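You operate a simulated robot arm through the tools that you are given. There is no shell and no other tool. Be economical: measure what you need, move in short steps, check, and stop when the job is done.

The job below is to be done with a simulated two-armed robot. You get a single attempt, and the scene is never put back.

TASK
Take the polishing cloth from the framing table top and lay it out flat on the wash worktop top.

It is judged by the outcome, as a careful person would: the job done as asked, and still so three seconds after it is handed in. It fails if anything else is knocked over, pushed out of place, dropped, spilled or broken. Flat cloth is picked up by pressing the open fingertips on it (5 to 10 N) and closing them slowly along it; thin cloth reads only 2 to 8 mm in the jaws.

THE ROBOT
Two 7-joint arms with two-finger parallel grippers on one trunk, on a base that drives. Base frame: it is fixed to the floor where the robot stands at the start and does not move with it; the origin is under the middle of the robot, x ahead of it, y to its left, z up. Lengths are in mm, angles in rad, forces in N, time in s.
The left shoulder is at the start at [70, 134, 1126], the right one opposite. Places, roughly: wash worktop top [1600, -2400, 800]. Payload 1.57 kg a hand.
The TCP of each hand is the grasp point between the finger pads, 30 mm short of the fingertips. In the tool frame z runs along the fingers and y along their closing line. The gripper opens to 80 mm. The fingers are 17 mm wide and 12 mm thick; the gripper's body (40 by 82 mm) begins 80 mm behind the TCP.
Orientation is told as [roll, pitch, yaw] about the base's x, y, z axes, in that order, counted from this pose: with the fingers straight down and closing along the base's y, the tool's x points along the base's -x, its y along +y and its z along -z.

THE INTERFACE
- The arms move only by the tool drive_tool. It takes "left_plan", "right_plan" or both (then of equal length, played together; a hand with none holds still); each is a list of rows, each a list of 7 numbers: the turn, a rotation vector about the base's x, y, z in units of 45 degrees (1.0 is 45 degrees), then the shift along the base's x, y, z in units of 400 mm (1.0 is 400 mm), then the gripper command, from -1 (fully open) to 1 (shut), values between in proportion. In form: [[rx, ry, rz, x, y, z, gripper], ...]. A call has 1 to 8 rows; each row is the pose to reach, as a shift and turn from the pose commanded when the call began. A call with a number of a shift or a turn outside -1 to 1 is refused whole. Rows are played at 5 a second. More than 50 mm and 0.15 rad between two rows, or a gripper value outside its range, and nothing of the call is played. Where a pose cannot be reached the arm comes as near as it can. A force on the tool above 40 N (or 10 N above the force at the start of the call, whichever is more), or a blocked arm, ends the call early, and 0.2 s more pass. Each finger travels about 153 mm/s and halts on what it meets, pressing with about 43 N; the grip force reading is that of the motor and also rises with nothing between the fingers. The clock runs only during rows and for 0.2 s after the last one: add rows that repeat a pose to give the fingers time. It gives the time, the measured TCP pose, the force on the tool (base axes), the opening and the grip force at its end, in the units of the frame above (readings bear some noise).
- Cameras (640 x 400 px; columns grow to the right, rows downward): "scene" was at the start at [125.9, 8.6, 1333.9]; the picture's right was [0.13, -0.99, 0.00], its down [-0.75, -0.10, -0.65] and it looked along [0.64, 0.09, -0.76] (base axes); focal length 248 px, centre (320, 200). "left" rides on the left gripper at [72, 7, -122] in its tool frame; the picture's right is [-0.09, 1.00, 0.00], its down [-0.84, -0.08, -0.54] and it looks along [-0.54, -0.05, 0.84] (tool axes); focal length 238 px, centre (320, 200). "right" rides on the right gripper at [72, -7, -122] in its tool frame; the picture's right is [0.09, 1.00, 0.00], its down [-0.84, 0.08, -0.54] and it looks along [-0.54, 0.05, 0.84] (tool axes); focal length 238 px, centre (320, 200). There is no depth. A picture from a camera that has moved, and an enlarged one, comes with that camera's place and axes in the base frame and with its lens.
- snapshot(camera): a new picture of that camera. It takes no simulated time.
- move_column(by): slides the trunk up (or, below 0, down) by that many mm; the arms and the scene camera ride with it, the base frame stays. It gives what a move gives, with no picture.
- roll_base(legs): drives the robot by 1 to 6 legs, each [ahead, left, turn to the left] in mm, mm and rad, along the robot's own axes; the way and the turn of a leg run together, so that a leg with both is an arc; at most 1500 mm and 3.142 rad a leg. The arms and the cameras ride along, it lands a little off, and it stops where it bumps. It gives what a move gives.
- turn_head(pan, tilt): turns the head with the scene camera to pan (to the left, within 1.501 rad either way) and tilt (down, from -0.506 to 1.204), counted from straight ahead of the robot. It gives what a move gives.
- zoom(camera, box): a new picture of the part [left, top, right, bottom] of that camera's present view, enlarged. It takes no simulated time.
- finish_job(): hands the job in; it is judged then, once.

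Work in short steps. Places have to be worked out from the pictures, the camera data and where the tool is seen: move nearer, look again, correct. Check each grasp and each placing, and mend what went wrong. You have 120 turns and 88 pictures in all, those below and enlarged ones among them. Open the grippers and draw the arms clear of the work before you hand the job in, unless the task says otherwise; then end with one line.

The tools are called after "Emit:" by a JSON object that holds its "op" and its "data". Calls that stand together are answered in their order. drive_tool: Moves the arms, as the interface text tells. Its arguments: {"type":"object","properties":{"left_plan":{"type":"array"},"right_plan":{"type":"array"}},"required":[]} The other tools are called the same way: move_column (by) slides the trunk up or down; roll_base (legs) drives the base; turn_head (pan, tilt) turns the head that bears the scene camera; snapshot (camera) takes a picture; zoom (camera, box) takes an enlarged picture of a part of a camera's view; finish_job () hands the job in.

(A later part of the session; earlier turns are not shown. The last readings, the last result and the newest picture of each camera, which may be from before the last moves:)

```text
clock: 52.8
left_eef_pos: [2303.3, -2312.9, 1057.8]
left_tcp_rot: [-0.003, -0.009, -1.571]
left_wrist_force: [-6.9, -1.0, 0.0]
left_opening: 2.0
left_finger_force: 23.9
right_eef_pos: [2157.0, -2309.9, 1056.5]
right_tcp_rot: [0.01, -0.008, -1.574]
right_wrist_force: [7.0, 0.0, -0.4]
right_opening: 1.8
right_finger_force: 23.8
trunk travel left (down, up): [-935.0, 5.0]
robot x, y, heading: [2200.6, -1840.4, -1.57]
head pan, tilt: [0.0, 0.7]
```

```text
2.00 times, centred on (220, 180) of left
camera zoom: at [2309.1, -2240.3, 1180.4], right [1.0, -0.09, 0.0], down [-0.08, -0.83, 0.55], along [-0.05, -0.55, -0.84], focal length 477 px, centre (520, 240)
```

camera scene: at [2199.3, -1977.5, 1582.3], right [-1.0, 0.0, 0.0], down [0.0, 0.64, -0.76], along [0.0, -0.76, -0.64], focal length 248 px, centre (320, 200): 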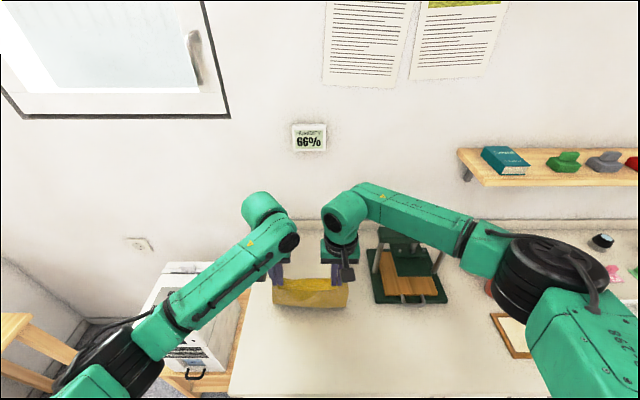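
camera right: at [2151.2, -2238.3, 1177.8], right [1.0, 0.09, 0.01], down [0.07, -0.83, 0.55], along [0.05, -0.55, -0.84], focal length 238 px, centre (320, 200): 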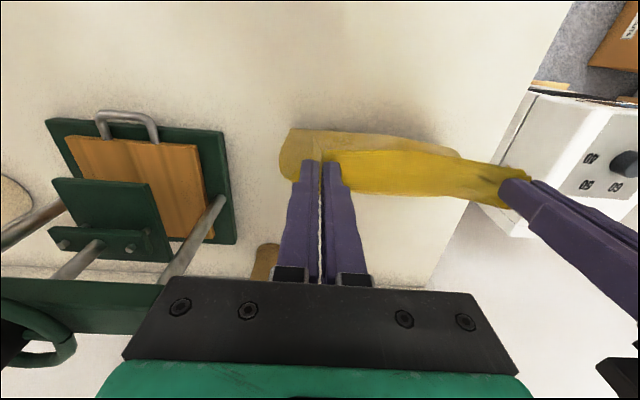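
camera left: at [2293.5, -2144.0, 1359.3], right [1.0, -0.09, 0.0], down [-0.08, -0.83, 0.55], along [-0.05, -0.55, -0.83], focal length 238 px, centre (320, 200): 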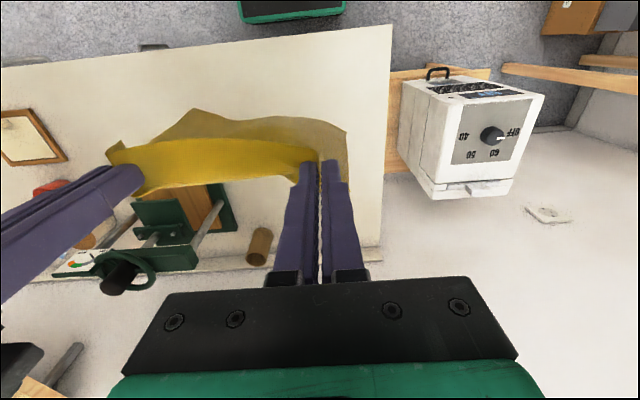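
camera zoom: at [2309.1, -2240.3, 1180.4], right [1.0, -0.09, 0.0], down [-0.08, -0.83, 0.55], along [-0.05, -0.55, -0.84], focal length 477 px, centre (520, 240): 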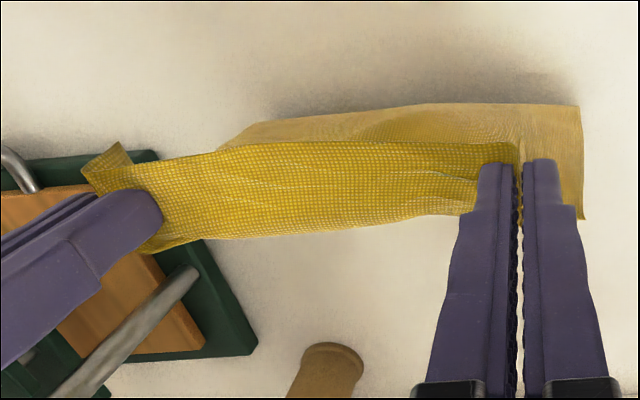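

The short edge strip bends over the far side of the fingers while the main sheet hangs on the robot side. So it will lie flat if I lay it the other way round, free edge near the robot with the hands moving away. I lift, bring the hands back to y≈−2190, and start there.

Emit:
{"op": "drive_tool", "data": {"left_plan": [[0, 0, 0, 0, 0, 0.08, 1], [0, 0, 0, 0, 0.06, 0.16, 1], [0, 0, 0, 0, 0.14, 0.18, 1], [0, 0, 0, 0, 0.22, 0.18, 1], [0, 0, 0, 0, 0.28, 0.18, 1], [0, 0, 0, 0, 0.31, 0.18, 1], [0, 0, 0, 0, 0.31, 0.18, 1], [0, 0, 0, 0, 0.31, 0.18, 1]], "right_plan": [[0, 0, 0, 0, 0, 0.08, 1], [0, 0, 0, 0, 0.06, 0.16, 1], [0, 0, 0, 0, 0.14, 0.18, 1], [0, 0, 0, 0, 0.22, 0.18, 1], [0, 0, 0, 0, 0.28, 0.18, 1], [0, 0, 0, 0, 0.31, 0.18, 1], [0, 0, 0, 0, 0.31, 0.18, 1], [0, 0, 0, 0, 0.31, 0.18, 1]]}}

Emit:
{"op": "turn_head", "data": {"pan": 0, "tilt": 0.95}}

Emit:
{"op": "snapshot", "data": {"camera": "scene"}}

Emit:
{"op": "zoom", "data": {"camera": "left", "box": [60, 80, 380, 280]}}

```text
clock: 54.6
left_eef_pos: [2299.5, -2190.1, 1130.2]
left_tcp_rot: [-0.002, -0.008, -1.57]
left_wrist_force: [-2.3, 0.2, 0.6]
left_opening: 2.0
left_finger_force: 23.8
right_eef_pos: [2159.0, -2187.3, 1130.5]
right_tcp_rot: [0.007, -0.006, -1.576]
right_wrist_force: [1.9, 0.8, 0.0]
right_opening: 1.6
right_finger_force: 23.3
trunk travel left (down, up): [-935.0, 5.0]
robot x, y, heading: [2198.4, -1838.1, -1.572]
head pan, tilt: [0.0, 0.7]
```

```text
clock: 55.4
left_eef_pos: [2300.6, -2188.7, 1132.1]
left_tcp_rot: [-0.001, -0.01, -1.571]
left_wrist_force: [-1.8, 0.0, 0.1]
left_opening: 2.0
left_finger_force: 23.4
right_eef_pos: [2159.5, -2185.3, 1131.5]
right_tcp_rot: [0.008, -0.007, -1.574]
right_wrist_force: [1.9, 0.2, -0.1]
right_opening: 2.0
right_finger_force: 23.5
trunk travel left (down, up): [-935.0, 5.0]
robot x, y, heading: [2200.5, -1841.9, -1.573]
head pan, tilt: [0.0, 0.949]
```

```text
50 pictures are left
camera scene: at [2199.4, -1964.4, 1562.7], right [-1.0, 0.0, 0.0], down [0.0, 0.81, -0.58], along [0.0, -0.58, -0.81], focal length 248 px, centre (320, 200)
```

scene: 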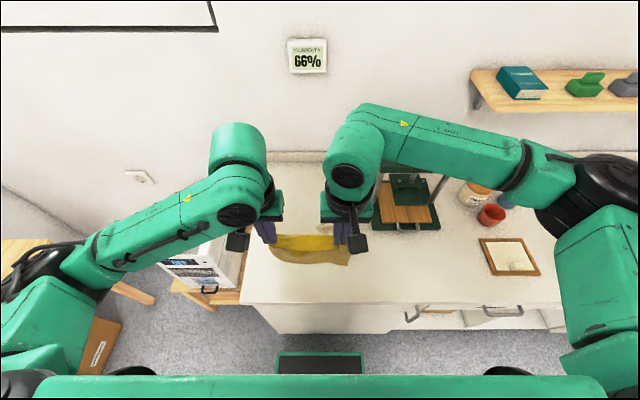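

```text
2.00 times, centred on (220, 180) of left
camera zoom: at [2306.9, -2117.6, 1254.3], right [1.0, -0.09, 0.0], down [-0.08, -0.83, 0.55], along [-0.05, -0.55, -0.83], focal length 477 px, centre (520, 240)
```

zoom: 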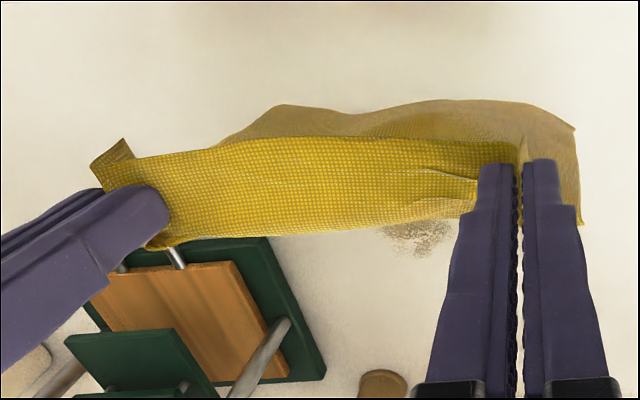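

I zoom the scene view to triangulate the two panels more precisely.

Emit:
{"op": "zoom", "data": {"camera": "scene", "box": [240, 200, 400, 300]}}

```text
4.00 times, centred on (320, 250) of scene
camera zoom: at [2199.4, -1964.4, 1562.7], right [-1.0, 0.0, 0.0], down [0.0, 0.81, -0.58], along [0.0, -0.58, -0.81], focal length 992 px, centre (320, 0)
```

zoom: 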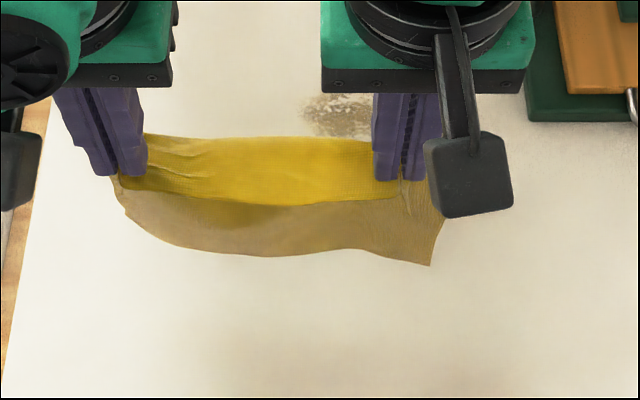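

Consistent: main sheet (~200 mm) hangs on the robot side, a ~25 mm strip lies on the far side. I lower to contact and begin moving away diagonally.

Emit:
{"op": "drive_tool", "data": {"left_plan": [[0, 0, 0, 0, 0, -0.06, 1], [0, 0, 0, 0, -0.01, -0.11, 1], [0, 0, 0, 0, -0.05, -0.14, 1], [0, 0, 0, 0, -0.1, -0.17, 1], [0, 0, 0, 0, -0.16, -0.21, 1], [0, 0, 0, 0, -0.22, -0.26, 1], [0, 0, 0, 0, -0.22, -0.26, 1]], "right_plan": [[0, 0, 0, 0, 0, -0.06, 1], [0, 0, 0, 0, -0.01, -0.11, 1], [0, 0, 0, 0, -0.05, -0.14, 1], [0, 0, 0, 0, -0.1, -0.17, 1], [0, 0, 0, 0, -0.16, -0.21, 1], [0, 0, 0, 0, -0.22, -0.26, 1], [0, 0, 0, 0, -0.22, -0.26, 1]]}}

Emit:
{"op": "zoom", "data": {"camera": "scene", "box": [220, 170, 420, 295]}}

Emit:
{"op": "zoom", "data": {"camera": "left", "box": [60, 80, 380, 280]}}

```text
clock: 57.0
left_eef_pos: [2300.8, -2274.6, 1028.6]
left_tcp_rot: [-0.005, -0.01, -1.57]
left_wrist_force: [-3.9, -0.1, 0.1]
left_opening: 2.2
left_finger_force: 23.3
right_eef_pos: [2159.6, -2279.9, 1026.6]
right_tcp_rot: [0.009, -0.008, -1.576]
right_wrist_force: [2.3, 0.5, -0.2]
right_opening: 2.1
right_finger_force: 23.2
trunk travel left (down, up): [-935.0, 5.0]
robot x, y, heading: [2195.6, -1843.1, -1.574]
head pan, tilt: [0.0, 0.949]
```

```text
3.20 times, centred on (320, 232) of scene
camera zoom: at [2199.2, -1964.0, 1562.6], right [-1.0, 0.0, 0.0], down [0.0, 0.81, -0.58], along [0.0, -0.58, -0.81], focal length 794 px, centre (320, 96)
```

zoom: 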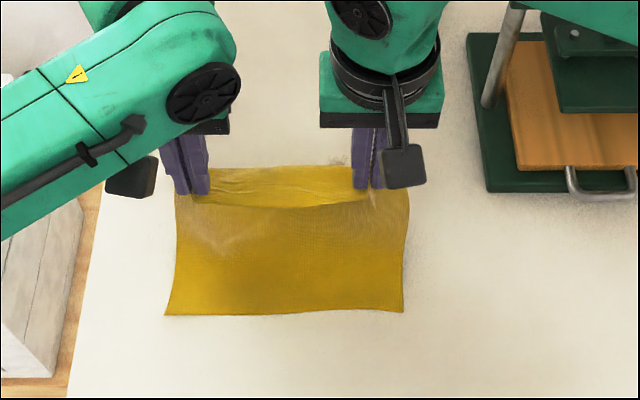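

```text
2.00 times, centred on (220, 180) of left
camera zoom: at [2307.3, -2201.9, 1152.0], right [1.0, -0.09, 0.0], down [-0.08, -0.83, 0.55], along [-0.05, -0.55, -0.83], focal length 477 px, centre (520, 240)
```

zoom: 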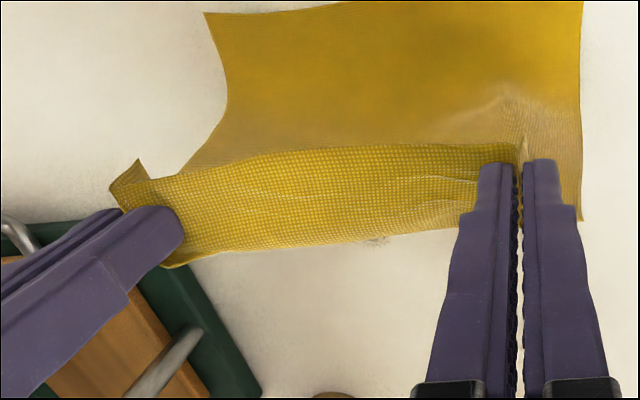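

Confirmed: the sheet is laying flat toward the robot, near edge at y≈−2227. Before continuing I check right forearm clearance to the press.

Emit:
{"op": "snapshot", "data": {"camera": "scene"}}

Emit:
{"op": "snapshot", "data": {"camera": "right"}}

```text
45 pictures are left
camera scene: at [2199.2, -1964.0, 1562.6], right [-1.0, 0.0, 0.0], down [0.0, 0.81, -0.58], along [0.0, -0.58, -0.81], focal length 248 px, centre (320, 200)
```

scene: 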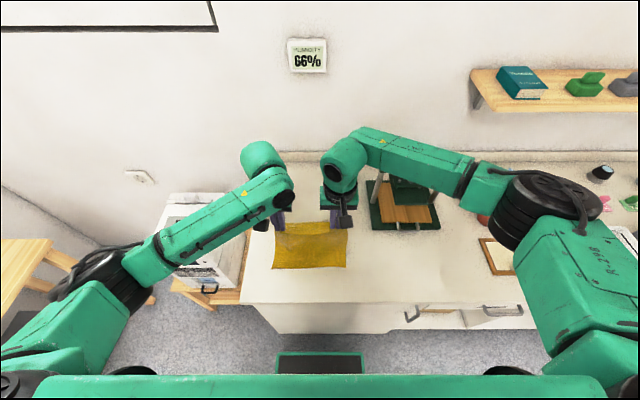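

```text
44 pictures are left
camera right: at [2152.6, -2207.7, 1147.8], right [1.0, 0.09, 0.01], down [0.07, -0.83, 0.55], along [0.06, -0.55, -0.84], focal length 238 px, centre (320, 200)
```

right: 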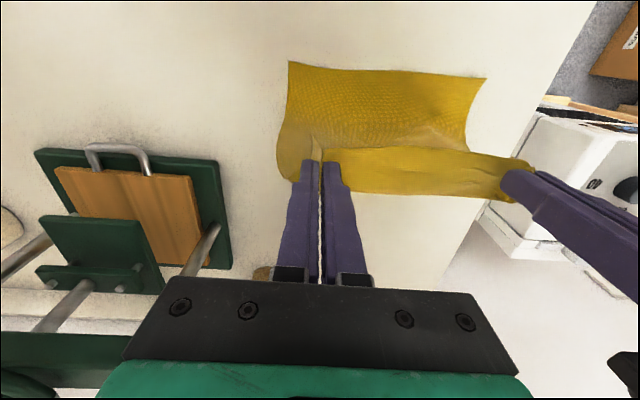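

The forearm would come close to the press's hand-wheel if I finish this far back. I lift again, re-start 63 mm nearer and 20 mm further left, and repeat.

Emit:
{"op": "drive_tool", "data": {"left_plan": [[0, 0, 0, 0, 0, 0.09, 1], [0, 0, 0, 0, 0.05, 0.18, 1], [0, 0, 0, 0.01, 0.11, 0.26, 1], [0, 0, 0, 0.03, 0.2, 0.27, 1], [0, 0, 0, 0.05, 0.28, 0.27, 1], [0, 0, 0, 0.05, 0.35, 0.27, 1], [0, 0, 0, 0.05, 0.38, 0.27, 1], [0, 0, 0, 0.05, 0.38, 0.27, 1]], "right_plan": [[0, 0, 0, 0, 0, 0.09, 1], [0, 0, 0, 0, 0.05, 0.18, 1], [0, 0, 0, 0.01, 0.11, 0.26, 1], [0, 0, 0, 0.03, 0.2, 0.27, 1], [0, 0, 0, 0.05, 0.28, 0.27, 1], [0, 0, 0, 0.05, 0.35, 0.27, 1], [0, 0, 0, 0.05, 0.38, 0.27, 1], [0, 0, 0, 0.05, 0.38, 0.27, 1]]}}

Emit:
{"op": "drive_tool", "data": {"left_plan": [[0, 0, 0, 0, 0, -0.06, 1], [0, 0, 0, 0, -0.01, -0.11, 1], [0, 0, 0, 0, -0.05, -0.14, 1], [0, 0, 0, 0, -0.1, -0.17, 1], [0, 0, 0, 0, -0.16, -0.21, 1], [0, 0, 0, 0, -0.22, -0.26, 1], [0, 0, 0, 0, -0.22, -0.26, 1]], "right_plan": [[0, 0, 0, 0, 0, -0.06, 1], [0, 0, 0, 0, -0.01, -0.11, 1], [0, 0, 0, 0, -0.05, -0.14, 1], [0, 0, 0, 0, -0.1, -0.17, 1], [0, 0, 0, 0, -0.16, -0.21, 1], [0, 0, 0, 0, -0.22, -0.26, 1], [0, 0, 0, 0, -0.22, -0.26, 1]]}}

Emit:
{"op": "zoom", "data": {"camera": "scene", "box": [200, 170, 440, 320]}}

```text
clock: 58.8
left_eef_pos: [2319.1, -2170.2, 1130.2]
left_tcp_rot: [-0.003, -0.01, -1.568]
left_wrist_force: [-7.4, 2.4, 0.8]
left_opening: 2.2
left_finger_force: 23.6
left hand out of reach, approached as far as the arm can: row 5, 6, 7, 8
right_eef_pos: [2178.8, -2124.5, 1135.4]
right_tcp_rot: [0.009, -0.009, -1.575]
right_wrist_force: [7.0, -2.3, 0.4]
right_opening: 2.0
right_finger_force: 23.8
trunk travel left (down, up): [-935.0, 5.0]
robot x, y, heading: [2200.6, -1836.6, -1.575]
head pan, tilt: [0.0, 0.949]
```

```text
clock: 60.4
left_eef_pos: [2320.6, -2261.2, 1026.3]
left_tcp_rot: [-0.005, -0.009, -1.573]
left_wrist_force: [-20.2, 6.1, 0.5]
left_opening: 1.8
left_finger_force: 23.9
right_eef_pos: [2177.0, -2210.8, 1031.0]
right_tcp_rot: [0.01, -0.007, -1.573]
right_wrist_force: [18.7, -6.0, -1.0]
right_opening: 1.7
right_finger_force: 23.1
trunk travel left (down, up): [-935.0, 5.0]
robot x, y, heading: [2204.8, -1841.3, -1.575]
head pan, tilt: [0.0, 0.949]
```

```text
2.67 times, centred on (320, 245) of scene
camera zoom: at [2199.4, -1963.9, 1562.6], right [-1.0, 0.0, 0.0], down [0.0, 0.81, -0.58], along [0.0, -0.58, -0.81], focal length 661 px, centre (320, 80)
```

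zoom: 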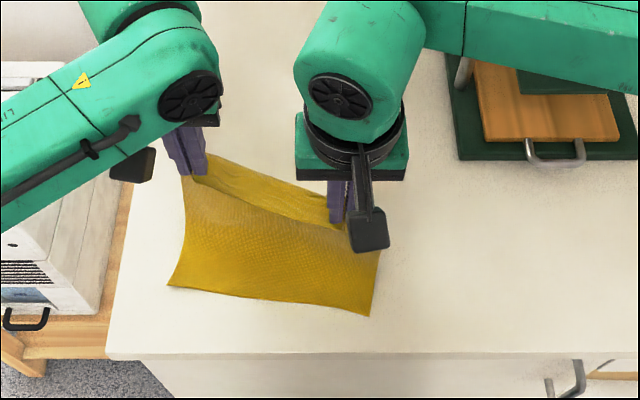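

The left hand ran out of inward reach, so the hands are skewed and tugging. I lift, square them up, then back the base 75 mm for better reach.

Emit:
{"op": "drive_tool", "data": {"left_plan": [[0, 0, 0, 0, 0, 0.04, 1], [0, 0, 0, 0, 0, 0.11, 1], [0, 0, 0, 0, 0, 0.19, 1], [0, 0, 0, 0, 0, 0.26, 1], [0, 0, 0, 0, 0, 0.26, 1]], "right_plan": [[0, 0, 0, 0.005, -0.05, 0.04, 1], [0, 0, 0, 0.005, -0.126, 0.11, 1], [0, 0, 0, 0.005, -0.126, 0.19, 1], [0, 0, 0, 0.005, -0.126, 0.26, 1], [0, 0, 0, 0.005, -0.126, 0.26, 1]]}}

Emit:
{"op": "roll_base", "data": {"legs": [[-75, 0, 0]]}}

Emit:
{"op": "snapshot", "data": {"camera": "scene"}}

```text
clock: 61.5
left_eef_pos: [2322.3, -2260.7, 1128.8]
left_tcp_rot: [-0.001, -0.009, -1.571]
left_wrist_force: [-0.8, 0.1, -0.1]
left_opening: 1.8
left_finger_force: 23.4
right_eef_pos: [2183.0, -2264.6, 1135.3]
right_tcp_rot: [0.009, -0.007, -1.575]
right_wrist_force: [0.4, -0.2, 0.1]
right_opening: 2.1
right_finger_force: 23.5
trunk travel left (down, up): [-935.0, 5.0]
robot x, y, heading: [2203.1, -1840.9, -1.58]
head pan, tilt: [0.0, 0.949]
```

```text
clock: 62.6
left_eef_pos: [2321.5, -2191.9, 1125.9]
left_tcp_rot: [-0.002, -0.002, -1.569]
left_wrist_force: [-0.4, -0.6, -1.1]
left_opening: 2.1
left_finger_force: 23.8
right_eef_pos: [2183.2, -2196.5, 1131.6]
right_tcp_rot: [0.009, 0.001, -1.574]
right_wrist_force: [1.1, -0.9, 0.4]
right_opening: 1.7
right_finger_force: 24.2
trunk travel left (down, up): [-935.0, 5.0]
robot x, y, heading: [2199.2, -1763.5, -1.572]
head pan, tilt: [0.0, 0.949]
```

```text
42 pictures are left
camera scene: at [2199.7, -1899.7, 1561.6], right [-1.0, 0.0, 0.0], down [0.0, 0.82, -0.58], along [0.0, -0.58, -0.82], focal length 248 px, centre (320, 200)
```

scene: 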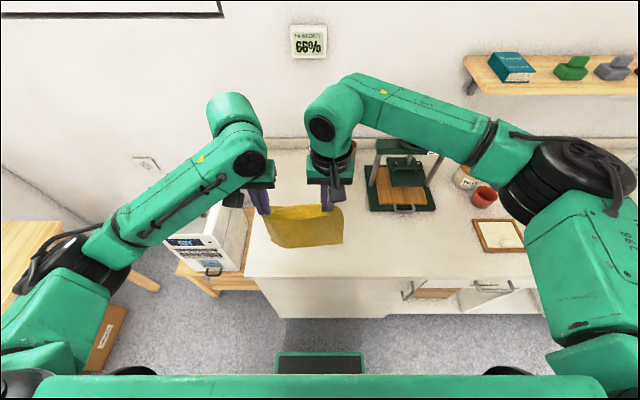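

Hands are square again at y≈−2194. I bring them to y≈−2130 (row by row), settle, then lower diagonally away.

Emit:
{"op": "drive_tool", "data": {"left_plan": [[0, 0, 0, 0, 0.05, 0.01, 1], [0, 0, 0, 0, 0.11, 0.015, 1], [0, 0, 0, 0, 0.155, 0.015, 1], [0, 0, 0, 0.005, 0.155, 0.015, 1], [0, 0, 0, 0.005, 0.155, 0.015, 1]], "right_plan": [[0, 0, 0, 0, 0.05, 0, 1], [0, 0, 0, 0, 0.12, 0, 1], [0, 0, 0, 0, 0.165, 0, 1], [0, 0, 0, 0, 0.165, 0, 1], [0, 0, 0, 0, 0.165, 0, 1]]}}

Emit:
{"op": "drive_tool", "data": {"left_plan": [[0, 0, 0, 0, 0, -0.06, 1], [0, 0, 0, 0, -0.01, -0.11, 1], [0, 0, 0, 0, -0.05, -0.14, 1], [0, 0, 0, 0, -0.1, -0.17, 1], [0, 0, 0, 0, -0.16, -0.21, 1], [0, 0, 0, 0, -0.22, -0.26, 1], [0, 0, 0, 0, -0.22, -0.26, 1]], "right_plan": [[0, 0, 0, 0, 0, -0.06, 1], [0, 0, 0, 0, -0.01, -0.11, 1], [0, 0, 0, 0, -0.05, -0.14, 1], [0, 0, 0, 0, -0.1, -0.17, 1], [0, 0, 0, 0, -0.16, -0.21, 1], [0, 0, 0, 0, -0.22, -0.26, 1], [0, 0, 0, 0, -0.22, -0.26, 1]]}}

Emit:
{"op": "zoom", "data": {"camera": "scene", "box": [200, 170, 440, 320]}}

```text
clock: 63.8
left_eef_pos: [2323.9, -2123.9, 1133.9]
left_tcp_rot: [-0.001, -0.009, -1.571]
left_wrist_force: [-1.2, 0.0, -0.5]
left_opening: 2.1
left_finger_force: 23.4
right_eef_pos: [2182.7, -2123.4, 1135.5]
right_tcp_rot: [0.007, -0.006, -1.574]
right_wrist_force: [1.7, -0.1, 0.4]
right_opening: 1.8
right_finger_force: 23.8
trunk travel left (down, up): [-935.0, 5.0]
robot x, y, heading: [2197.0, -1765.8, -1.564]
head pan, tilt: [0.0, 0.949]
```

```text
clock: 65.4
left_eef_pos: [2322.3, -2211.0, 1028.6]
left_tcp_rot: [-0.001, -0.01, -1.57]
left_wrist_force: [-1.4, 0.2, 0.0]
left_opening: 2.0
left_finger_force: 23.5
right_eef_pos: [2181.9, -2209.6, 1033.3]
right_tcp_rot: [0.008, -0.009, -1.574]
right_wrist_force: [0.4, -0.3, 1.0]
right_opening: 1.9
right_finger_force: 23.3
trunk travel left (down, up): [-935.0, 5.0]
robot x, y, heading: [2202.6, -1765.2, -1.57]
head pan, tilt: [0.0, 0.949]
```

```text
2.67 times, centred on (320, 245) of scene
camera zoom: at [2199.7, -1888.4, 1562.7], right [-1.0, 0.0, 0.0], down [0.0, 0.81, -0.58], along [0.0, -0.58, -0.81], focal length 661 px, centre (320, 80)
```

zoom: 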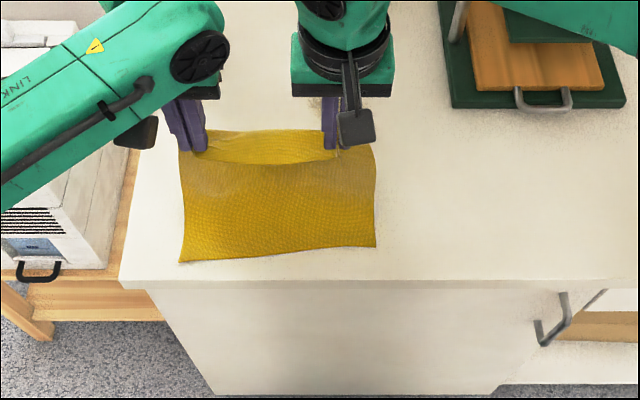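

Very good: near edge straight at y≈−2157. I continue the diagonal to about 10 mm above contact.

Emit:
{"op": "drive_tool", "data": {"left_plan": [[0, 0, 0, 0, -0.075, -0.05, 1], [0, 0, 0, 0, -0.15, -0.11, 1], [0, 0, 0, 0, -0.22, -0.175, 1], [0, 0, 0, 0, -0.28, -0.24, 1], [0, 0, 0, 0, -0.33, -0.295, 1], [0, 0, 0, 0, -0.36, -0.335, 1], [0, 0, 0, 0, -0.36, -0.335, 1]], "right_plan": [[0, 0, 0, 0, -0.075, -0.055, 1], [0, 0, 0, 0, -0.15, -0.115, 1], [0, 0, 0, 0, -0.22, -0.18, 1], [0, 0, 0, 0, -0.28, -0.245, 1], [0, 0, 0, 0, -0.33, -0.3, 1], [0, 0, 0, 0, -0.36, -0.345, 1], [0, 0, 0, 0, -0.36, -0.345, 1]]}}

Emit:
{"op": "zoom", "data": {"camera": "scene", "box": [200, 130, 440, 280]}}

Emit:
{"op": "snapshot", "data": {"camera": "right"}}

```text
clock: 67.0
left_eef_pos: [2319.3, -2329.4, 923.1]
left_tcp_rot: [-0.009, -0.012, -1.573]
left_wrist_force: [-21.5, 4.1, 0.6]
left_opening: 2.2
left_finger_force: 23.5
left hand out of reach, approached as far as the arm can: row 5, 6, 7
right_eef_pos: [2171.5, -2297.3, 929.6]
right_tcp_rot: [0.015, -0.015, -1.573]
right_wrist_force: [21.6, -4.0, -1.2]
right_opening: 2.0
right_finger_force: 23.4
right hand out of reach, approached as far as the arm can: row 4, 5, 6, 7
trunk travel left (down, up): [-935.0, 5.0]
robot x, y, heading: [2198.4, -1767.1, -1.566]
head pan, tilt: [0.0, 0.949]
```

```text
2.67 times, centred on (320, 205) of scene
camera zoom: at [2199.4, -1889.5, 1562.6], right [-1.0, 0.0, 0.0], down [0.0, 0.81, -0.58], along [0.0, -0.58, -0.81], focal length 661 px, centre (320, 187)
```

zoom: 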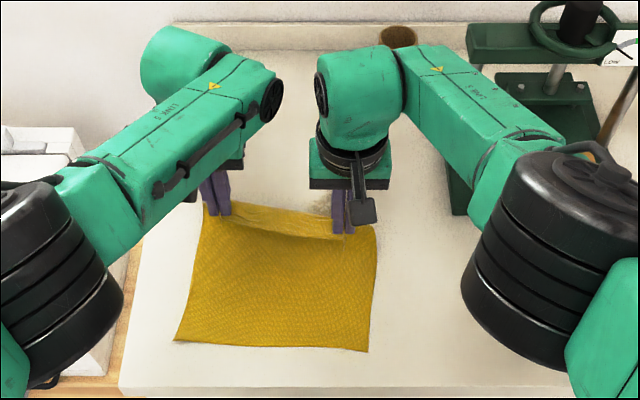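

```text
39 pictures are left
camera right: at [2163.2, -2225.4, 1050.3], right [1.0, 0.09, 0.02], down [0.07, -0.83, 0.55], along [0.06, -0.55, -0.83], focal length 238 px, centre (320, 200)
```

right: 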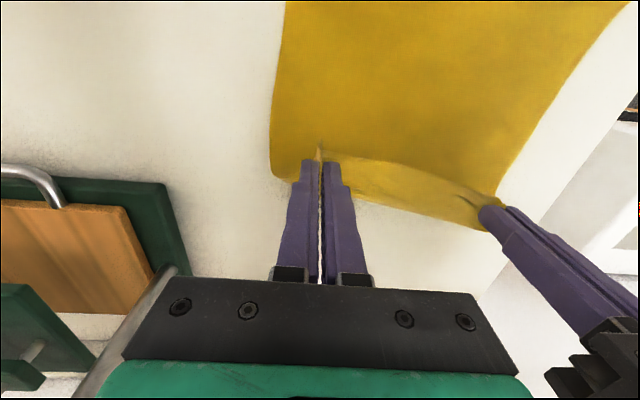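

Both hands hit their reach limit because the trunk is high. I raise the hands 40 mm (relieving the skew) and then lower the trunk by the same, to gain reach.

Emit:
{"op": "drive_tool", "data": {"left_plan": [[0, 0, 0, 0, 0, 0.05, 1], [0, 0, 0, 0, 0, 0.1, 1], [0, 0, 0, 0, 0, 0.1, 1]], "right_plan": [[0, 0, 0, 0, 0, 0.05, 1], [0, 0, 0, 0, 0, 0.1, 1], [0, 0, 0, 0, 0, 0.1, 1]]}}

```text
clock: 67.8
left_eef_pos: [2317.8, -2328.7, 964.6]
left_tcp_rot: [-0.01, -0.007, -1.573]
left_wrist_force: [-26.5, 4.7, 2.2]
left_opening: 2.2
left_finger_force: 23.9
right_eef_pos: [2168.5, -2299.6, 969.5]
right_tcp_rot: [0.013, -0.006, -1.572]
right_wrist_force: [27.0, -3.5, -1.1]
right_opening: 2.1
right_finger_force: 24.0
trunk travel left (down, up): [-935.0, 5.0]
robot x, y, heading: [2201.8, -1763.4, -1.572]
head pan, tilt: [0.0, 0.949]
```

Commands are relative to the clipped pose. I square the right hand (y −28, x +8) and drop the trunk 40 mm.

Emit:
{"op": "drive_tool", "data": {"right_plan": [[0, 0, 0, 0.02, -0.035, 0, 1], [0, 0, 0, 0.02, -0.07, 0, 1], [0, 0, 0, 0.02, -0.07, 0, 1]]}}

Emit:
{"op": "move_column", "data": {"by": -40}}

Emit:
{"op": "drive_tool", "data": {"left_plan": [[0, 0, 0, 0, 0, 0.05, 1], [0, 0, 0, 0, 0, 0.1, 1], [0, 0, 0, 0, 0, 0.1, 1]], "right_plan": [[0, 0, 0, 0, 0, 0.05, 1], [0, 0, 0, 0, 0, 0.1, 1], [0, 0, 0, 0, 0, 0.1, 1]]}}

Emit:
{"op": "move_column", "data": {"by": -40}}

Emit:
{"op": "drive_tool", "data": {"left_plan": [[0, 0, 0, 0, 0, 0.05, 1], [0, 0, 0, 0, 0, 0.1, 1], [0, 0, 0, 0, 0, 0.1, 1]], "right_plan": [[0, 0, 0, 0, 0, 0.05, 1], [0, 0, 0, 0, 0, 0.1, 1], [0, 0, 0, 0, 0, 0.1, 1]]}}

Emit:
{"op": "move_column", "data": {"by": -40}}

Emit:
{"op": "snapshot", "data": {"camera": "scene"}}

```text
clock: 68.6
left_eef_pos: [2319.4, -2329.5, 963.0]
left_tcp_rot: [0.0, -0.009, -1.568]
left_wrist_force: [-16.4, 1.6, 0.8]
left_opening: 2.0
left_finger_force: 23.1
right_eef_pos: [2171.8, -2312.3, 969.7]
right_tcp_rot: [0.009, -0.007, -1.574]
right_wrist_force: [16.4, -0.8, -0.7]
right_opening: 1.6
right_finger_force: 23.2
right hand out of reach, approached as far as the arm can: row 2, 3
trunk travel left (down, up): [-935.0, 5.0]
robot x, y, heading: [2199.3, -1767.2, -1.573]
head pan, tilt: [0.0, 0.949]
```

```text
clock: 69.4
left_eef_pos: [2321.1, -2329.1, 923.9]
left_tcp_rot: [-0.003, -0.009, -1.573]
left_wrist_force: [-16.0, 1.2, 1.3]
left_opening: 1.8
left_finger_force: 23.6
right_eef_pos: [2173.0, -2310.9, 930.1]
right_tcp_rot: [0.009, -0.008, -1.574]
right_wrist_force: [15.6, -1.4, -0.7]
right_opening: 2.0
right_finger_force: 23.8
trunk travel left (down, up): [-895.0, 45.0]
robot x, y, heading: [2201.2, -1769.2, -1.57]
head pan, tilt: [0.0, 0.949]
```

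```text
clock: 70.2
left_eef_pos: [2320.1, -2327.0, 964.6]
left_tcp_rot: [-0.002, -0.009, -1.569]
left_wrist_force: [-15.1, 1.4, 0.9]
left_opening: 2.2
left_finger_force: 23.3
right_eef_pos: [2173.6, -2313.1, 969.6]
right_tcp_rot: [0.008, -0.006, -1.575]
right_wrist_force: [14.0, -0.8, -0.5]
right_opening: 1.9
right_finger_force: 23.7
trunk travel left (down, up): [-895.0, 45.0]
robot x, y, heading: [2196.6, -1765.7, -1.577]
head pan, tilt: [0.0, 0.949]
```

```text
clock: 71.0
left_eef_pos: [2319.9, -2326.6, 924.2]
left_tcp_rot: [-0.002, -0.011, -1.571]
left_wrist_force: [-14.0, 0.8, 1.0]
left_opening: 1.8
left_finger_force: 23.2
right_eef_pos: [2172.3, -2312.1, 928.4]
right_tcp_rot: [0.006, -0.008, -1.575]
right_wrist_force: [13.5, -1.2, -0.3]
right_opening: 2.0
right_finger_force: 23.4
trunk travel left (down, up): [-855.0, 85.0]
robot x, y, heading: [2200.3, -1765.3, -1.577]
head pan, tilt: [0.0, 0.949]
```

```text
clock: 71.8
left_eef_pos: [2320.4, -2328.5, 963.6]
left_tcp_rot: [-0.002, -0.009, -1.57]
left_wrist_force: [-13.1, 0.5, 0.8]
left_opening: 2.0
left_finger_force: 24.1
right_eef_pos: [2176.1, -2311.1, 970.0]
right_tcp_rot: [0.008, -0.007, -1.575]
right_wrist_force: [12.6, -1.1, -1.0]
right_opening: 1.8
right_finger_force: 23.6
trunk travel left (down, up): [-855.0, 85.0]
robot x, y, heading: [2199.0, -1766.6, -1.574]
head pan, tilt: [0.0, 0.949]
```

```text
clock: 72.7
left_eef_pos: [2320.4, -2328.9, 923.7]
left_tcp_rot: [-0.003, -0.011, -1.573]
left_wrist_force: [-11.3, 1.7, 0.6]
left_opening: 2.1
left_finger_force: 23.7
right_eef_pos: [2174.4, -2311.3, 929.8]
right_tcp_rot: [0.008, -0.01, -1.575]
right_wrist_force: [11.9, -0.6, -0.4]
right_opening: 1.9
right_finger_force: 23.7
trunk travel left (down, up): [-815.0, 125.0]
robot x, y, heading: [2202.8, -1761.8, -1.572]
head pan, tilt: [0.0, 0.949]
```

```text
38 pictures are left
camera scene: at [2199.6, -1888.8, 1442.6], right [-1.0, 0.0, 0.0], down [0.0, 0.81, -0.58], along [0.0, -0.58, -0.81], focal length 248 px, centre (320, 200)
```

scene: 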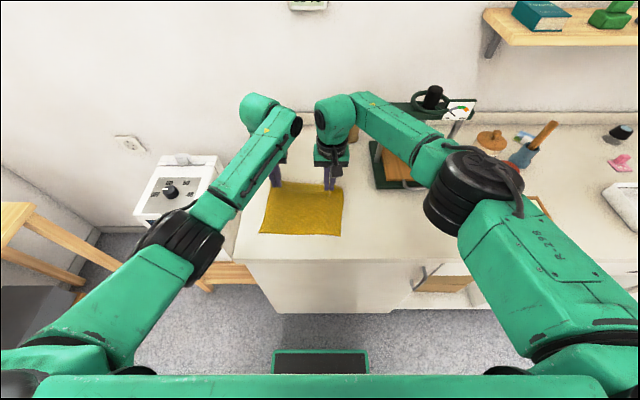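

Reach is regained. I square the right hand, ease the spread, then lower both to just above the top while moving slightly away.

Emit:
{"op": "drive_tool", "data": {"left_plan": [[0, 0, 0, 0, 0, 0, 1], [0, 0, 0, 0, -0.01, -0.03, 1], [0, 0, 0, 0, -0.025, -0.06, 1], [0, 0, 0, 0, -0.035, -0.085, 1], [0, 0, 0, 0, -0.035, -0.085, 1]], "right_plan": [[0, 0, 0, 0.012, -0.045, 0, 1], [0, 0, 0, 0.012, -0.055, -0.035, 1], [0, 0, 0, 0.012, -0.07, -0.07, 1], [0, 0, 0, 0.012, -0.08, -0.1, 1], [0, 0, 0, 0.012, -0.08, -0.1, 1]]}}

Emit:
{"op": "zoom", "data": {"camera": "scene", "box": [220, 140, 420, 265]}}

Emit:
{"op": "snapshot", "data": {"camera": "right"}}

```text
clock: 73.9
left_eef_pos: [2321.2, -2343.2, 888.9]
left_tcp_rot: [-0.001, -0.011, -1.571]
left_wrist_force: [-4.3, 0.4, -0.4]
left_opening: 2.2
left_finger_force: 23.8
right_eef_pos: [2179.1, -2323.4, 890.8]
right_tcp_rot: [0.007, -0.01, -1.575]
right_wrist_force: [4.1, 0.2, 1.3]
right_opening: 2.1
right_finger_force: 23.6
right hand out of reach, approached as far as the arm can: row 2, 3, 4, 5
trunk travel left (down, up): [-815.0, 125.0]
robot x, y, heading: [2198.5, -1763.9, -1.578]
head pan, tilt: [0.0, 0.949]
```

```text
3.20 times, centred on (320, 202) of scene
camera zoom: at [2199.9, -1888.7, 1442.6], right [-1.0, 0.0, 0.0], down [0.0, 0.81, -0.58], along [0.0, -0.58, -0.81], focal length 794 px, centre (320, 192)
```

zoom: 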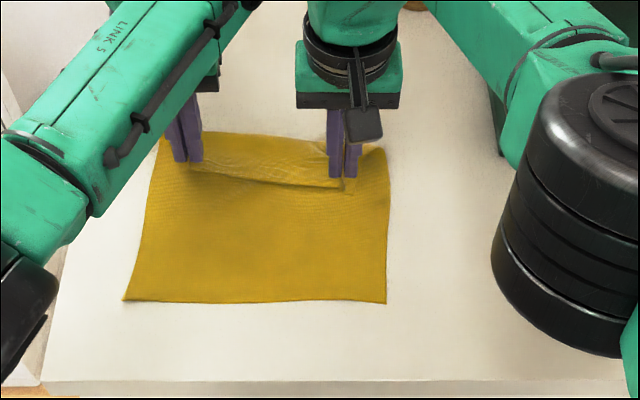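

```text
36 pictures are left
camera right: at [2171.7, -2251.9, 1011.6], right [1.0, 0.09, 0.01], down [0.07, -0.83, 0.55], along [0.05, -0.55, -0.84], focal length 238 px, centre (320, 200)
```

right: 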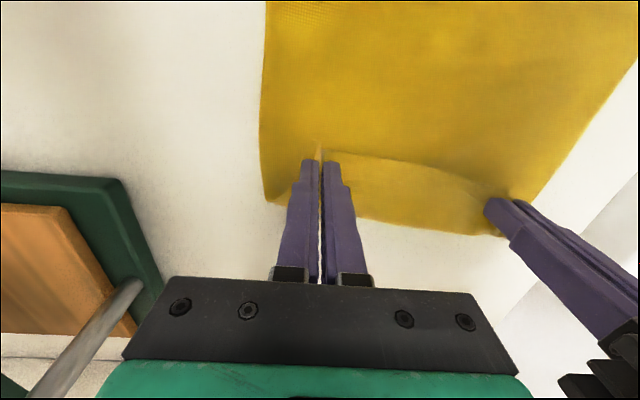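

Nearly flat. The right hand lags 20 mm in y at its reach limit; I nudge the base 25 mm ahead so both draw the sheet taut.

Emit:
{"op": "drive_tool", "data": {"left_plan": [[0, 0, 0, 0, 0.025, 0, 1], [0, 0, 0, 0, 0.045, 0, 1]]}}

Emit:
{"op": "roll_base", "data": {"legs": [[35, 0, 0]]}}

Emit:
{"op": "zoom", "data": {"camera": "scene", "box": [220, 140, 420, 265]}}

```text
clock: 74.5
left_eef_pos: [2320.8, -2325.1, 890.8]
left_tcp_rot: [-0.002, -0.01, -1.569]
left_wrist_force: [-3.9, 0.3, -0.1]
left_opening: 2.0
left_finger_force: 23.7
right_eef_pos: [2177.8, -2325.0, 890.4]
right_tcp_rot: [0.007, -0.008, -1.574]
right_wrist_force: [3.9, 0.9, -0.7]
right_opening: 1.7
right_finger_force: 24.1
trunk travel left (down, up): [-815.0, 125.0]
robot x, y, heading: [2200.9, -1765.2, -1.567]
head pan, tilt: [0.0, 0.949]
```

```text
clock: 75.3
left_eef_pos: [2320.9, -2356.8, 892.7]
left_tcp_rot: [-0.001, -0.013, -1.569]
left_wrist_force: [-4.5, 1.1, 0.4]
left_opening: 1.8
left_finger_force: 24.0
right_eef_pos: [2178.7, -2356.6, 893.2]
right_tcp_rot: [0.007, -0.011, -1.576]
right_wrist_force: [3.2, 0.0, -0.2]
right_opening: 1.9
right_finger_force: 23.6
trunk travel left (down, up): [-815.0, 125.0]
robot x, y, heading: [2198.4, -1801.6, -1.573]
head pan, tilt: [0.0, 0.949]
```

```text
3.20 times, centred on (320, 202) of scene
camera zoom: at [2199.6, -1917.8, 1443.3], right [-1.0, 0.0, 0.0], down [0.0, 0.81, -0.59], along [0.0, -0.59, -0.81], focal length 794 px, centre (320, 192)
```

zoom: 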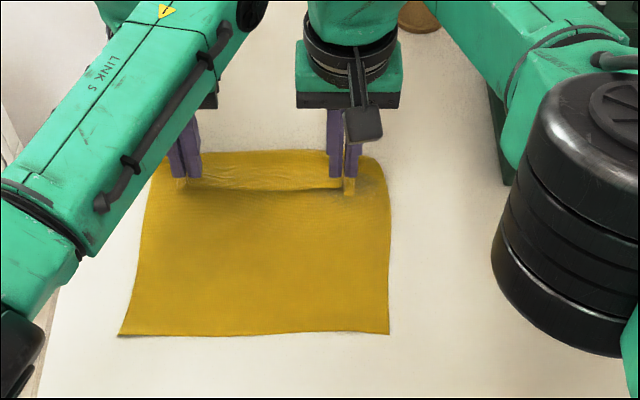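

Still a small bump near the fingers, so I pull 15 mm more with the base and lower to light contact.

Emit:
{"op": "roll_base", "data": {"legs": [[18, 0, 0]]}}

Emit:
{"op": "drive_tool", "data": {"left_plan": [[0, 0, 0, 0, 0, -0.01, 1], [0, 0, 0, 0, 0, -0.018, 1], [0, 0, 0, 0, 0, -0.018, 1]], "right_plan": [[0, 0, 0, 0, 0, -0.01, 1], [0, 0, 0, 0, 0, -0.018, 1], [0, 0, 0, 0, 0, -0.018, 1]]}}

Emit:
{"op": "zoom", "data": {"camera": "scene", "box": [220, 140, 420, 265]}}

Emit:
{"op": "snapshot", "data": {"camera": "left"}}

```text
clock: 76.1
left_eef_pos: [2320.7, -2375.8, 891.8]
left_tcp_rot: [-0.004, -0.013, -1.567]
left_wrist_force: [-2.2, -0.7, 0.1]
left_opening: 2.0
left_finger_force: 23.5
right_eef_pos: [2179.3, -2375.0, 892.4]
right_tcp_rot: [0.007, -0.01, -1.572]
right_wrist_force: [2.3, -0.1, -0.2]
right_opening: 1.8
right_finger_force: 23.6
trunk travel left (down, up): [-815.0, 125.0]
robot x, y, heading: [2197.1, -1820.6, -1.576]
head pan, tilt: [0.0, 0.949]
```

```text
clock: 76.9
left_eef_pos: [2319.7, -2377.9, 882.2]
left_tcp_rot: [-0.004, -0.009, -1.569]
left_wrist_force: [0.3, -0.2, 0.5]
left_opening: 2.3
left_finger_force: 23.9
right_eef_pos: [2185.5, -2369.7, 881.4]
right_tcp_rot: [0.015, 0.007, -1.547]
right_wrist_force: [1.0, -0.1, 1.1]
right_opening: 1.6
right_finger_force: 23.7
right hand out of reach, approached as far as the arm can: row 2
trunk travel left (down, up): [-815.0, 125.0]
robot x, y, heading: [2202.5, -1817.3, -1.573]
head pan, tilt: [0.0, 0.949]
```

```text
3.20 times, centred on (320, 202) of scene
camera zoom: at [2199.6, -1941.8, 1442.7], right [-1.0, 0.0, 0.0], down [0.0, 0.81, -0.58], along [0.0, -0.58, -0.81], focal length 794 px, centre (320, 192)
```

zoom: 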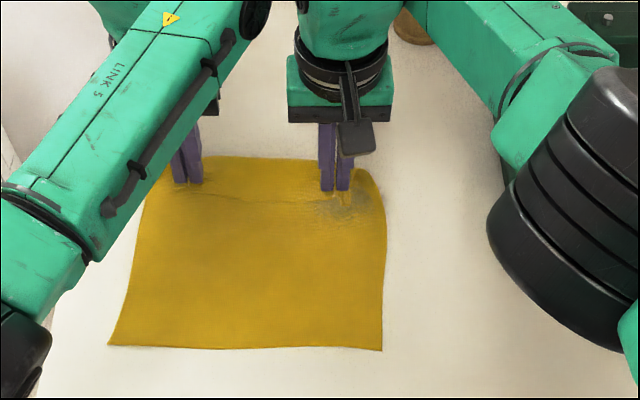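

```text
33 pictures are left
camera left: at [2327.1, -2305.4, 1005.3], right [1.0, -0.09, 0.0], down [-0.07, -0.83, 0.55], along [-0.05, -0.55, -0.83], focal length 238 px, centre (320, 200)
```

left: 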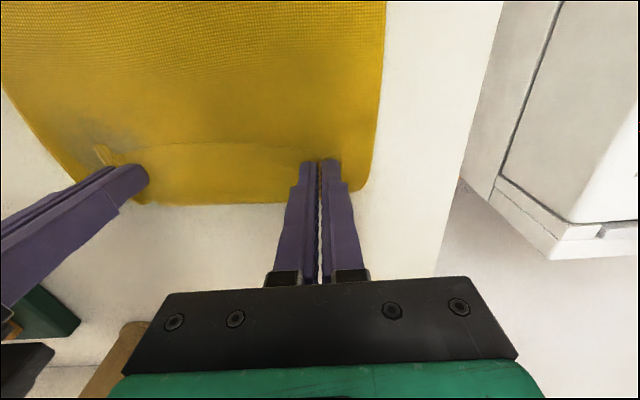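

The cloth lies flat up to the pinches. I open both hands slowly to 35 mm at this height, which spreads the gathers, then look.

Emit:
{"op": "drive_tool", "data": {"left_plan": [[0, 0, 0, 0, 0, 0, 0.9], [0, 0, 0, 0, 0, 0, 0.7], [0, 0, 0, 0, 0, 0, 0.5], [0, 0, 0, 0, 0, 0, 0.3], [0, 0, 0, 0, 0, 0, 0.15], [0, 0, 0, 0, 0, 0, 0.15]], "right_plan": [[0, 0, 0, 0, 0, 0, 0.9], [0, 0, 0, 0, 0, 0, 0.7], [0, 0, 0, 0, 0, 0, 0.5], [0, 0, 0, 0, 0, 0, 0.3], [0, 0, 0, 0, 0, 0, 0.15], [0, 0, 0, 0, 0, 0, 0.15]]}}

Emit:
{"op": "snapshot", "data": {"camera": "left"}}

Emit:
{"op": "snapshot", "data": {"camera": "right"}}

```text
clock: 78.3
left_eef_pos: [2320.3, -2377.5, 882.4]
left_tcp_rot: [-0.004, -0.009, -1.57]
left_wrist_force: [-0.4, 0.2, 0.3]
left_opening: 33.6
left_finger_force: 0.1
right_eef_pos: [2186.8, -2368.6, 881.1]
right_tcp_rot: [0.012, 0.006, -1.548]
right_wrist_force: [0.9, 0.3, 1.3]
right_opening: 33.5
right_finger_force: 0.0
trunk travel left (down, up): [-815.0, 125.0]
robot x, y, heading: [2199.5, -1816.2, -1.571]
head pan, tilt: [0.0, 0.949]
```

```text
32 pictures are left
camera left: at [2327.2, -2305.3, 1005.2], right [1.0, -0.09, 0.0], down [-0.07, -0.83, 0.55], along [-0.05, -0.55, -0.83], focal length 238 px, centre (320, 200)
```

left: 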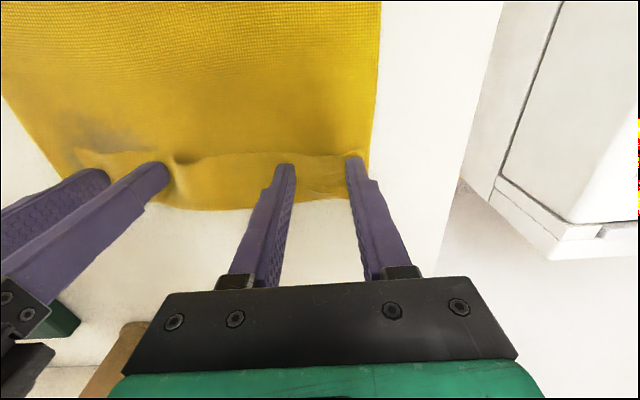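

```text
31 pictures are left
camera right: at [2177.1, -2298.8, 1004.2], right [0.99, 0.12, 0.01], down [0.09, -0.84, 0.54], along [0.07, -0.53, -0.84], focal length 238 px, centre (320, 200)
```

right: 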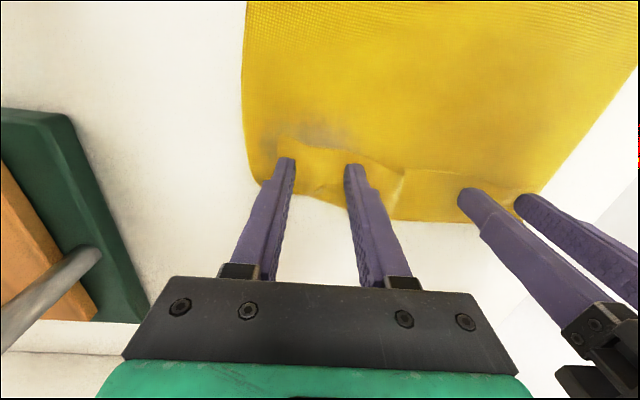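

Released. I lift straight up 60 mm and look at the far edge.

Emit:
{"op": "drive_tool", "data": {"left_plan": [[0, 0, 0, 0, 0, 0.05, 0.15], [0, 0, 0, 0, 0, 0.12, 0.15], [0, 0, 0, 0, 0, 0.2, 0.15], [0, 0, 0, 0, 0, 0.2, 0.15]], "right_plan": [[0, 0, 0, 0, 0, 0.05, 0.15], [0, 0, 0, 0, 0, 0.12, 0.15], [0, 0, 0, 0, 0, 0.2, 0.15], [0, 0, 0, 0, 0, 0.2, 0.15]]}}

Emit:
{"op": "snapshot", "data": {"camera": "left"}}

Emit:
{"op": "zoom", "data": {"camera": "scene", "box": [220, 140, 420, 265]}}

```text
clock: 79.3
left_eef_pos: [2320.4, -2379.5, 961.1]
left_tcp_rot: [-0.001, -0.009, -1.568]
left_wrist_force: [-0.4, -0.4, -0.2]
left_opening: 34.0
left_finger_force: 0.1
right_eef_pos: [2180.0, -2378.8, 964.0]
right_tcp_rot: [0.006, -0.007, -1.577]
right_wrist_force: [-0.2, 0.1, -0.2]
right_opening: 34.1
right_finger_force: 0.1
trunk travel left (down, up): [-815.0, 125.0]
robot x, y, heading: [2202.5, -1822.2, -1.573]
head pan, tilt: [0.0, 0.949]
```

```text
30 pictures are left
camera left: at [2326.4, -2307.8, 1084.9], right [1.0, -0.09, 0.0], down [-0.07, -0.83, 0.55], along [-0.05, -0.55, -0.84], focal length 238 px, centre (320, 200)
```

left: 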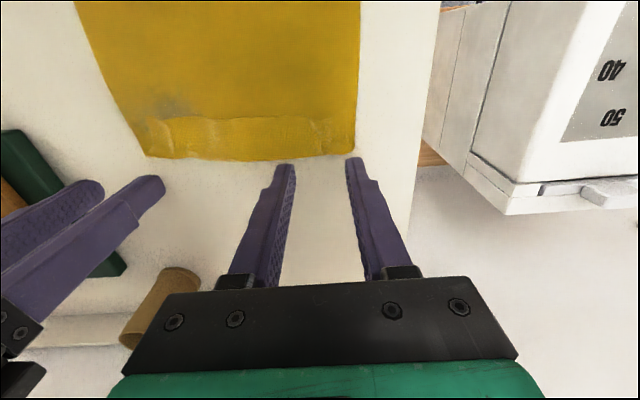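

```text
3.20 times, centred on (320, 202) of scene
camera zoom: at [2199.7, -1942.6, 1442.5], right [-1.0, 0.0, 0.0], down [0.0, 0.81, -0.58], along [0.0, -0.58, -0.81], focal length 794 px, centre (320, 192)
```

zoom: 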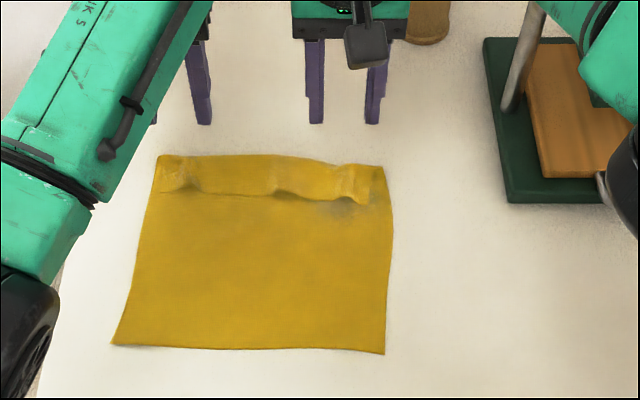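

The far strip (~35 mm) lies folded over on top, so the job isn't flat yet. Fix: pick up the single-layer near edge by its corners (≈(2367,−2213) and (2148,−2206)), lift so the folded strip drops open, and re-lay by pulling back toward the robot. First I move above those corners.

Emit:
{"op": "drive_tool", "data": {"left_plan": [[0, 0, 0, 0.01, 0.08, 0, 0.25], [0, 0, 0, 0.02, 0.18, 0, 0.25], [0, 0, 0, 0.035, 0.28, -0.02, 0.25], [0, 0, 0, 0.047, 0.36, -0.06, 0.25], [0, 0, 0, 0.047, 0.383, -0.11, 0.25], [0, 0, 0, 0.047, 0.383, -0.11, 0.25]], "right_plan": [[0, 0, 0, 0, 0.08, 0, 0.25], [0, 0, 0, -0.005, 0.18, 0, 0.25], [0, 0, 0, -0.01, 0.28, -0.02, 0.25], [0, 0, 0, -0.01, 0.37, -0.06, 0.25], [0, 0, 0, -0.01, 0.398, -0.11, 0.25], [0, 0, 0, -0.01, 0.398, -0.11, 0.25]]}}

Emit:
{"op": "snapshot", "data": {"camera": "left"}}

Emit:
{"op": "snapshot", "data": {"camera": "right"}}

```text
clock: 80.7
left_eef_pos: [2341.4, -2224.3, 917.4]
left_tcp_rot: [0.0, -0.008, -1.569]
left_wrist_force: [-0.5, 0.1, 0.1]
left_opening: 30.1
left_finger_force: 0.0
right_eef_pos: [2174.5, -2219.1, 920.9]
right_tcp_rot: [0.009, -0.007, -1.575]
right_wrist_force: [0.3, 0.5, 0.0]
right_opening: 30.0
right_finger_force: 0.0
trunk travel left (down, up): [-815.0, 125.0]
robot x, y, heading: [2201.8, -1817.8, -1.571]
head pan, tilt: [0.0, 0.949]
```

```text
28 pictures are left
camera left: at [2347.8, -2152.0, 1039.5], right [1.0, -0.09, 0.0], down [-0.07, -0.83, 0.55], along [-0.05, -0.55, -0.84], focal length 238 px, centre (320, 200)
```

left: 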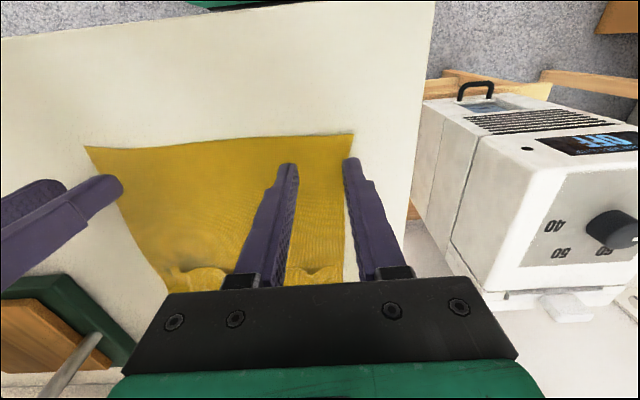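

```text
27 pictures are left
camera right: at [2168.2, -2146.7, 1042.2], right [1.0, 0.09, 0.01], down [0.07, -0.83, 0.55], along [0.06, -0.55, -0.84], focal length 238 px, centre (320, 200)
```

right: 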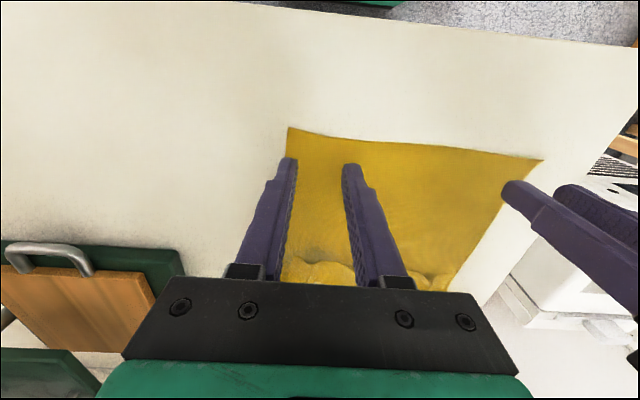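

Positions agree. Left hand first: small correction and descent to contact while the right stays above.

Emit:
{"op": "drive_tool", "data": {"left_plan": [[0, 0, 0, -0.01, -0.004, -0.04, 0.25], [0, 0, 0, -0.01, -0.004, -0.075, 0.25], [0, 0, 0, -0.01, -0.004, -0.088, 0.25], [0, 0, 0, -0.01, -0.004, -0.0915, 0.25], [0, 0, 0, -0.01, -0.004, -0.0915, 0.25]]}}

```text
clock: 81.9
left_eef_pos: [2337.1, -2226.0, 880.8]
left_tcp_rot: [-0.002, -0.011, -1.569]
left_wrist_force: [0.3, 0.2, 0.7]
left_opening: 30.1
left_finger_force: 0.0
right_eef_pos: [2176.5, -2218.5, 921.6]
right_tcp_rot: [0.007, -0.008, -1.571]
right_wrist_force: [-0.1, 0.5, 0.5]
right_opening: 30.1
right_finger_force: 0.0
trunk travel left (down, up): [-815.0, 125.0]
robot x, y, heading: [2197.6, -1817.5, -1.575]
head pan, tilt: [0.0, 0.949]
```

No contact yet at 880.8; I step down 2–4 mm more.

Emit:
{"op": "drive_tool", "data": {"left_plan": [[0, 0, 0, 0, 0, -0.004, 0.25], [0, 0, 0, 0, 0, -0.006, 0.25], [0, 0, 0, 0, 0, -0.006, 0.25]]}}

```text
clock: 82.7
left_eef_pos: [2337.0, -2225.0, 881.4]
left_tcp_rot: [-0.002, -0.014, -1.569]
left_wrist_force: [2.2, -1.1, 15.8]
left_opening: 29.7
left_finger_force: 0.2
right_eef_pos: [2176.4, -2217.6, 922.6]
right_tcp_rot: [0.008, -0.009, -1.572]
right_wrist_force: [-0.6, -0.3, 0.1]
right_opening: 30.1
right_finger_force: 0.0
trunk travel left (down, up): [-815.0, 125.0]
robot x, y, heading: [2200.1, -1815.2, -1.574]
head pan, tilt: [0.0, 0.949]
```

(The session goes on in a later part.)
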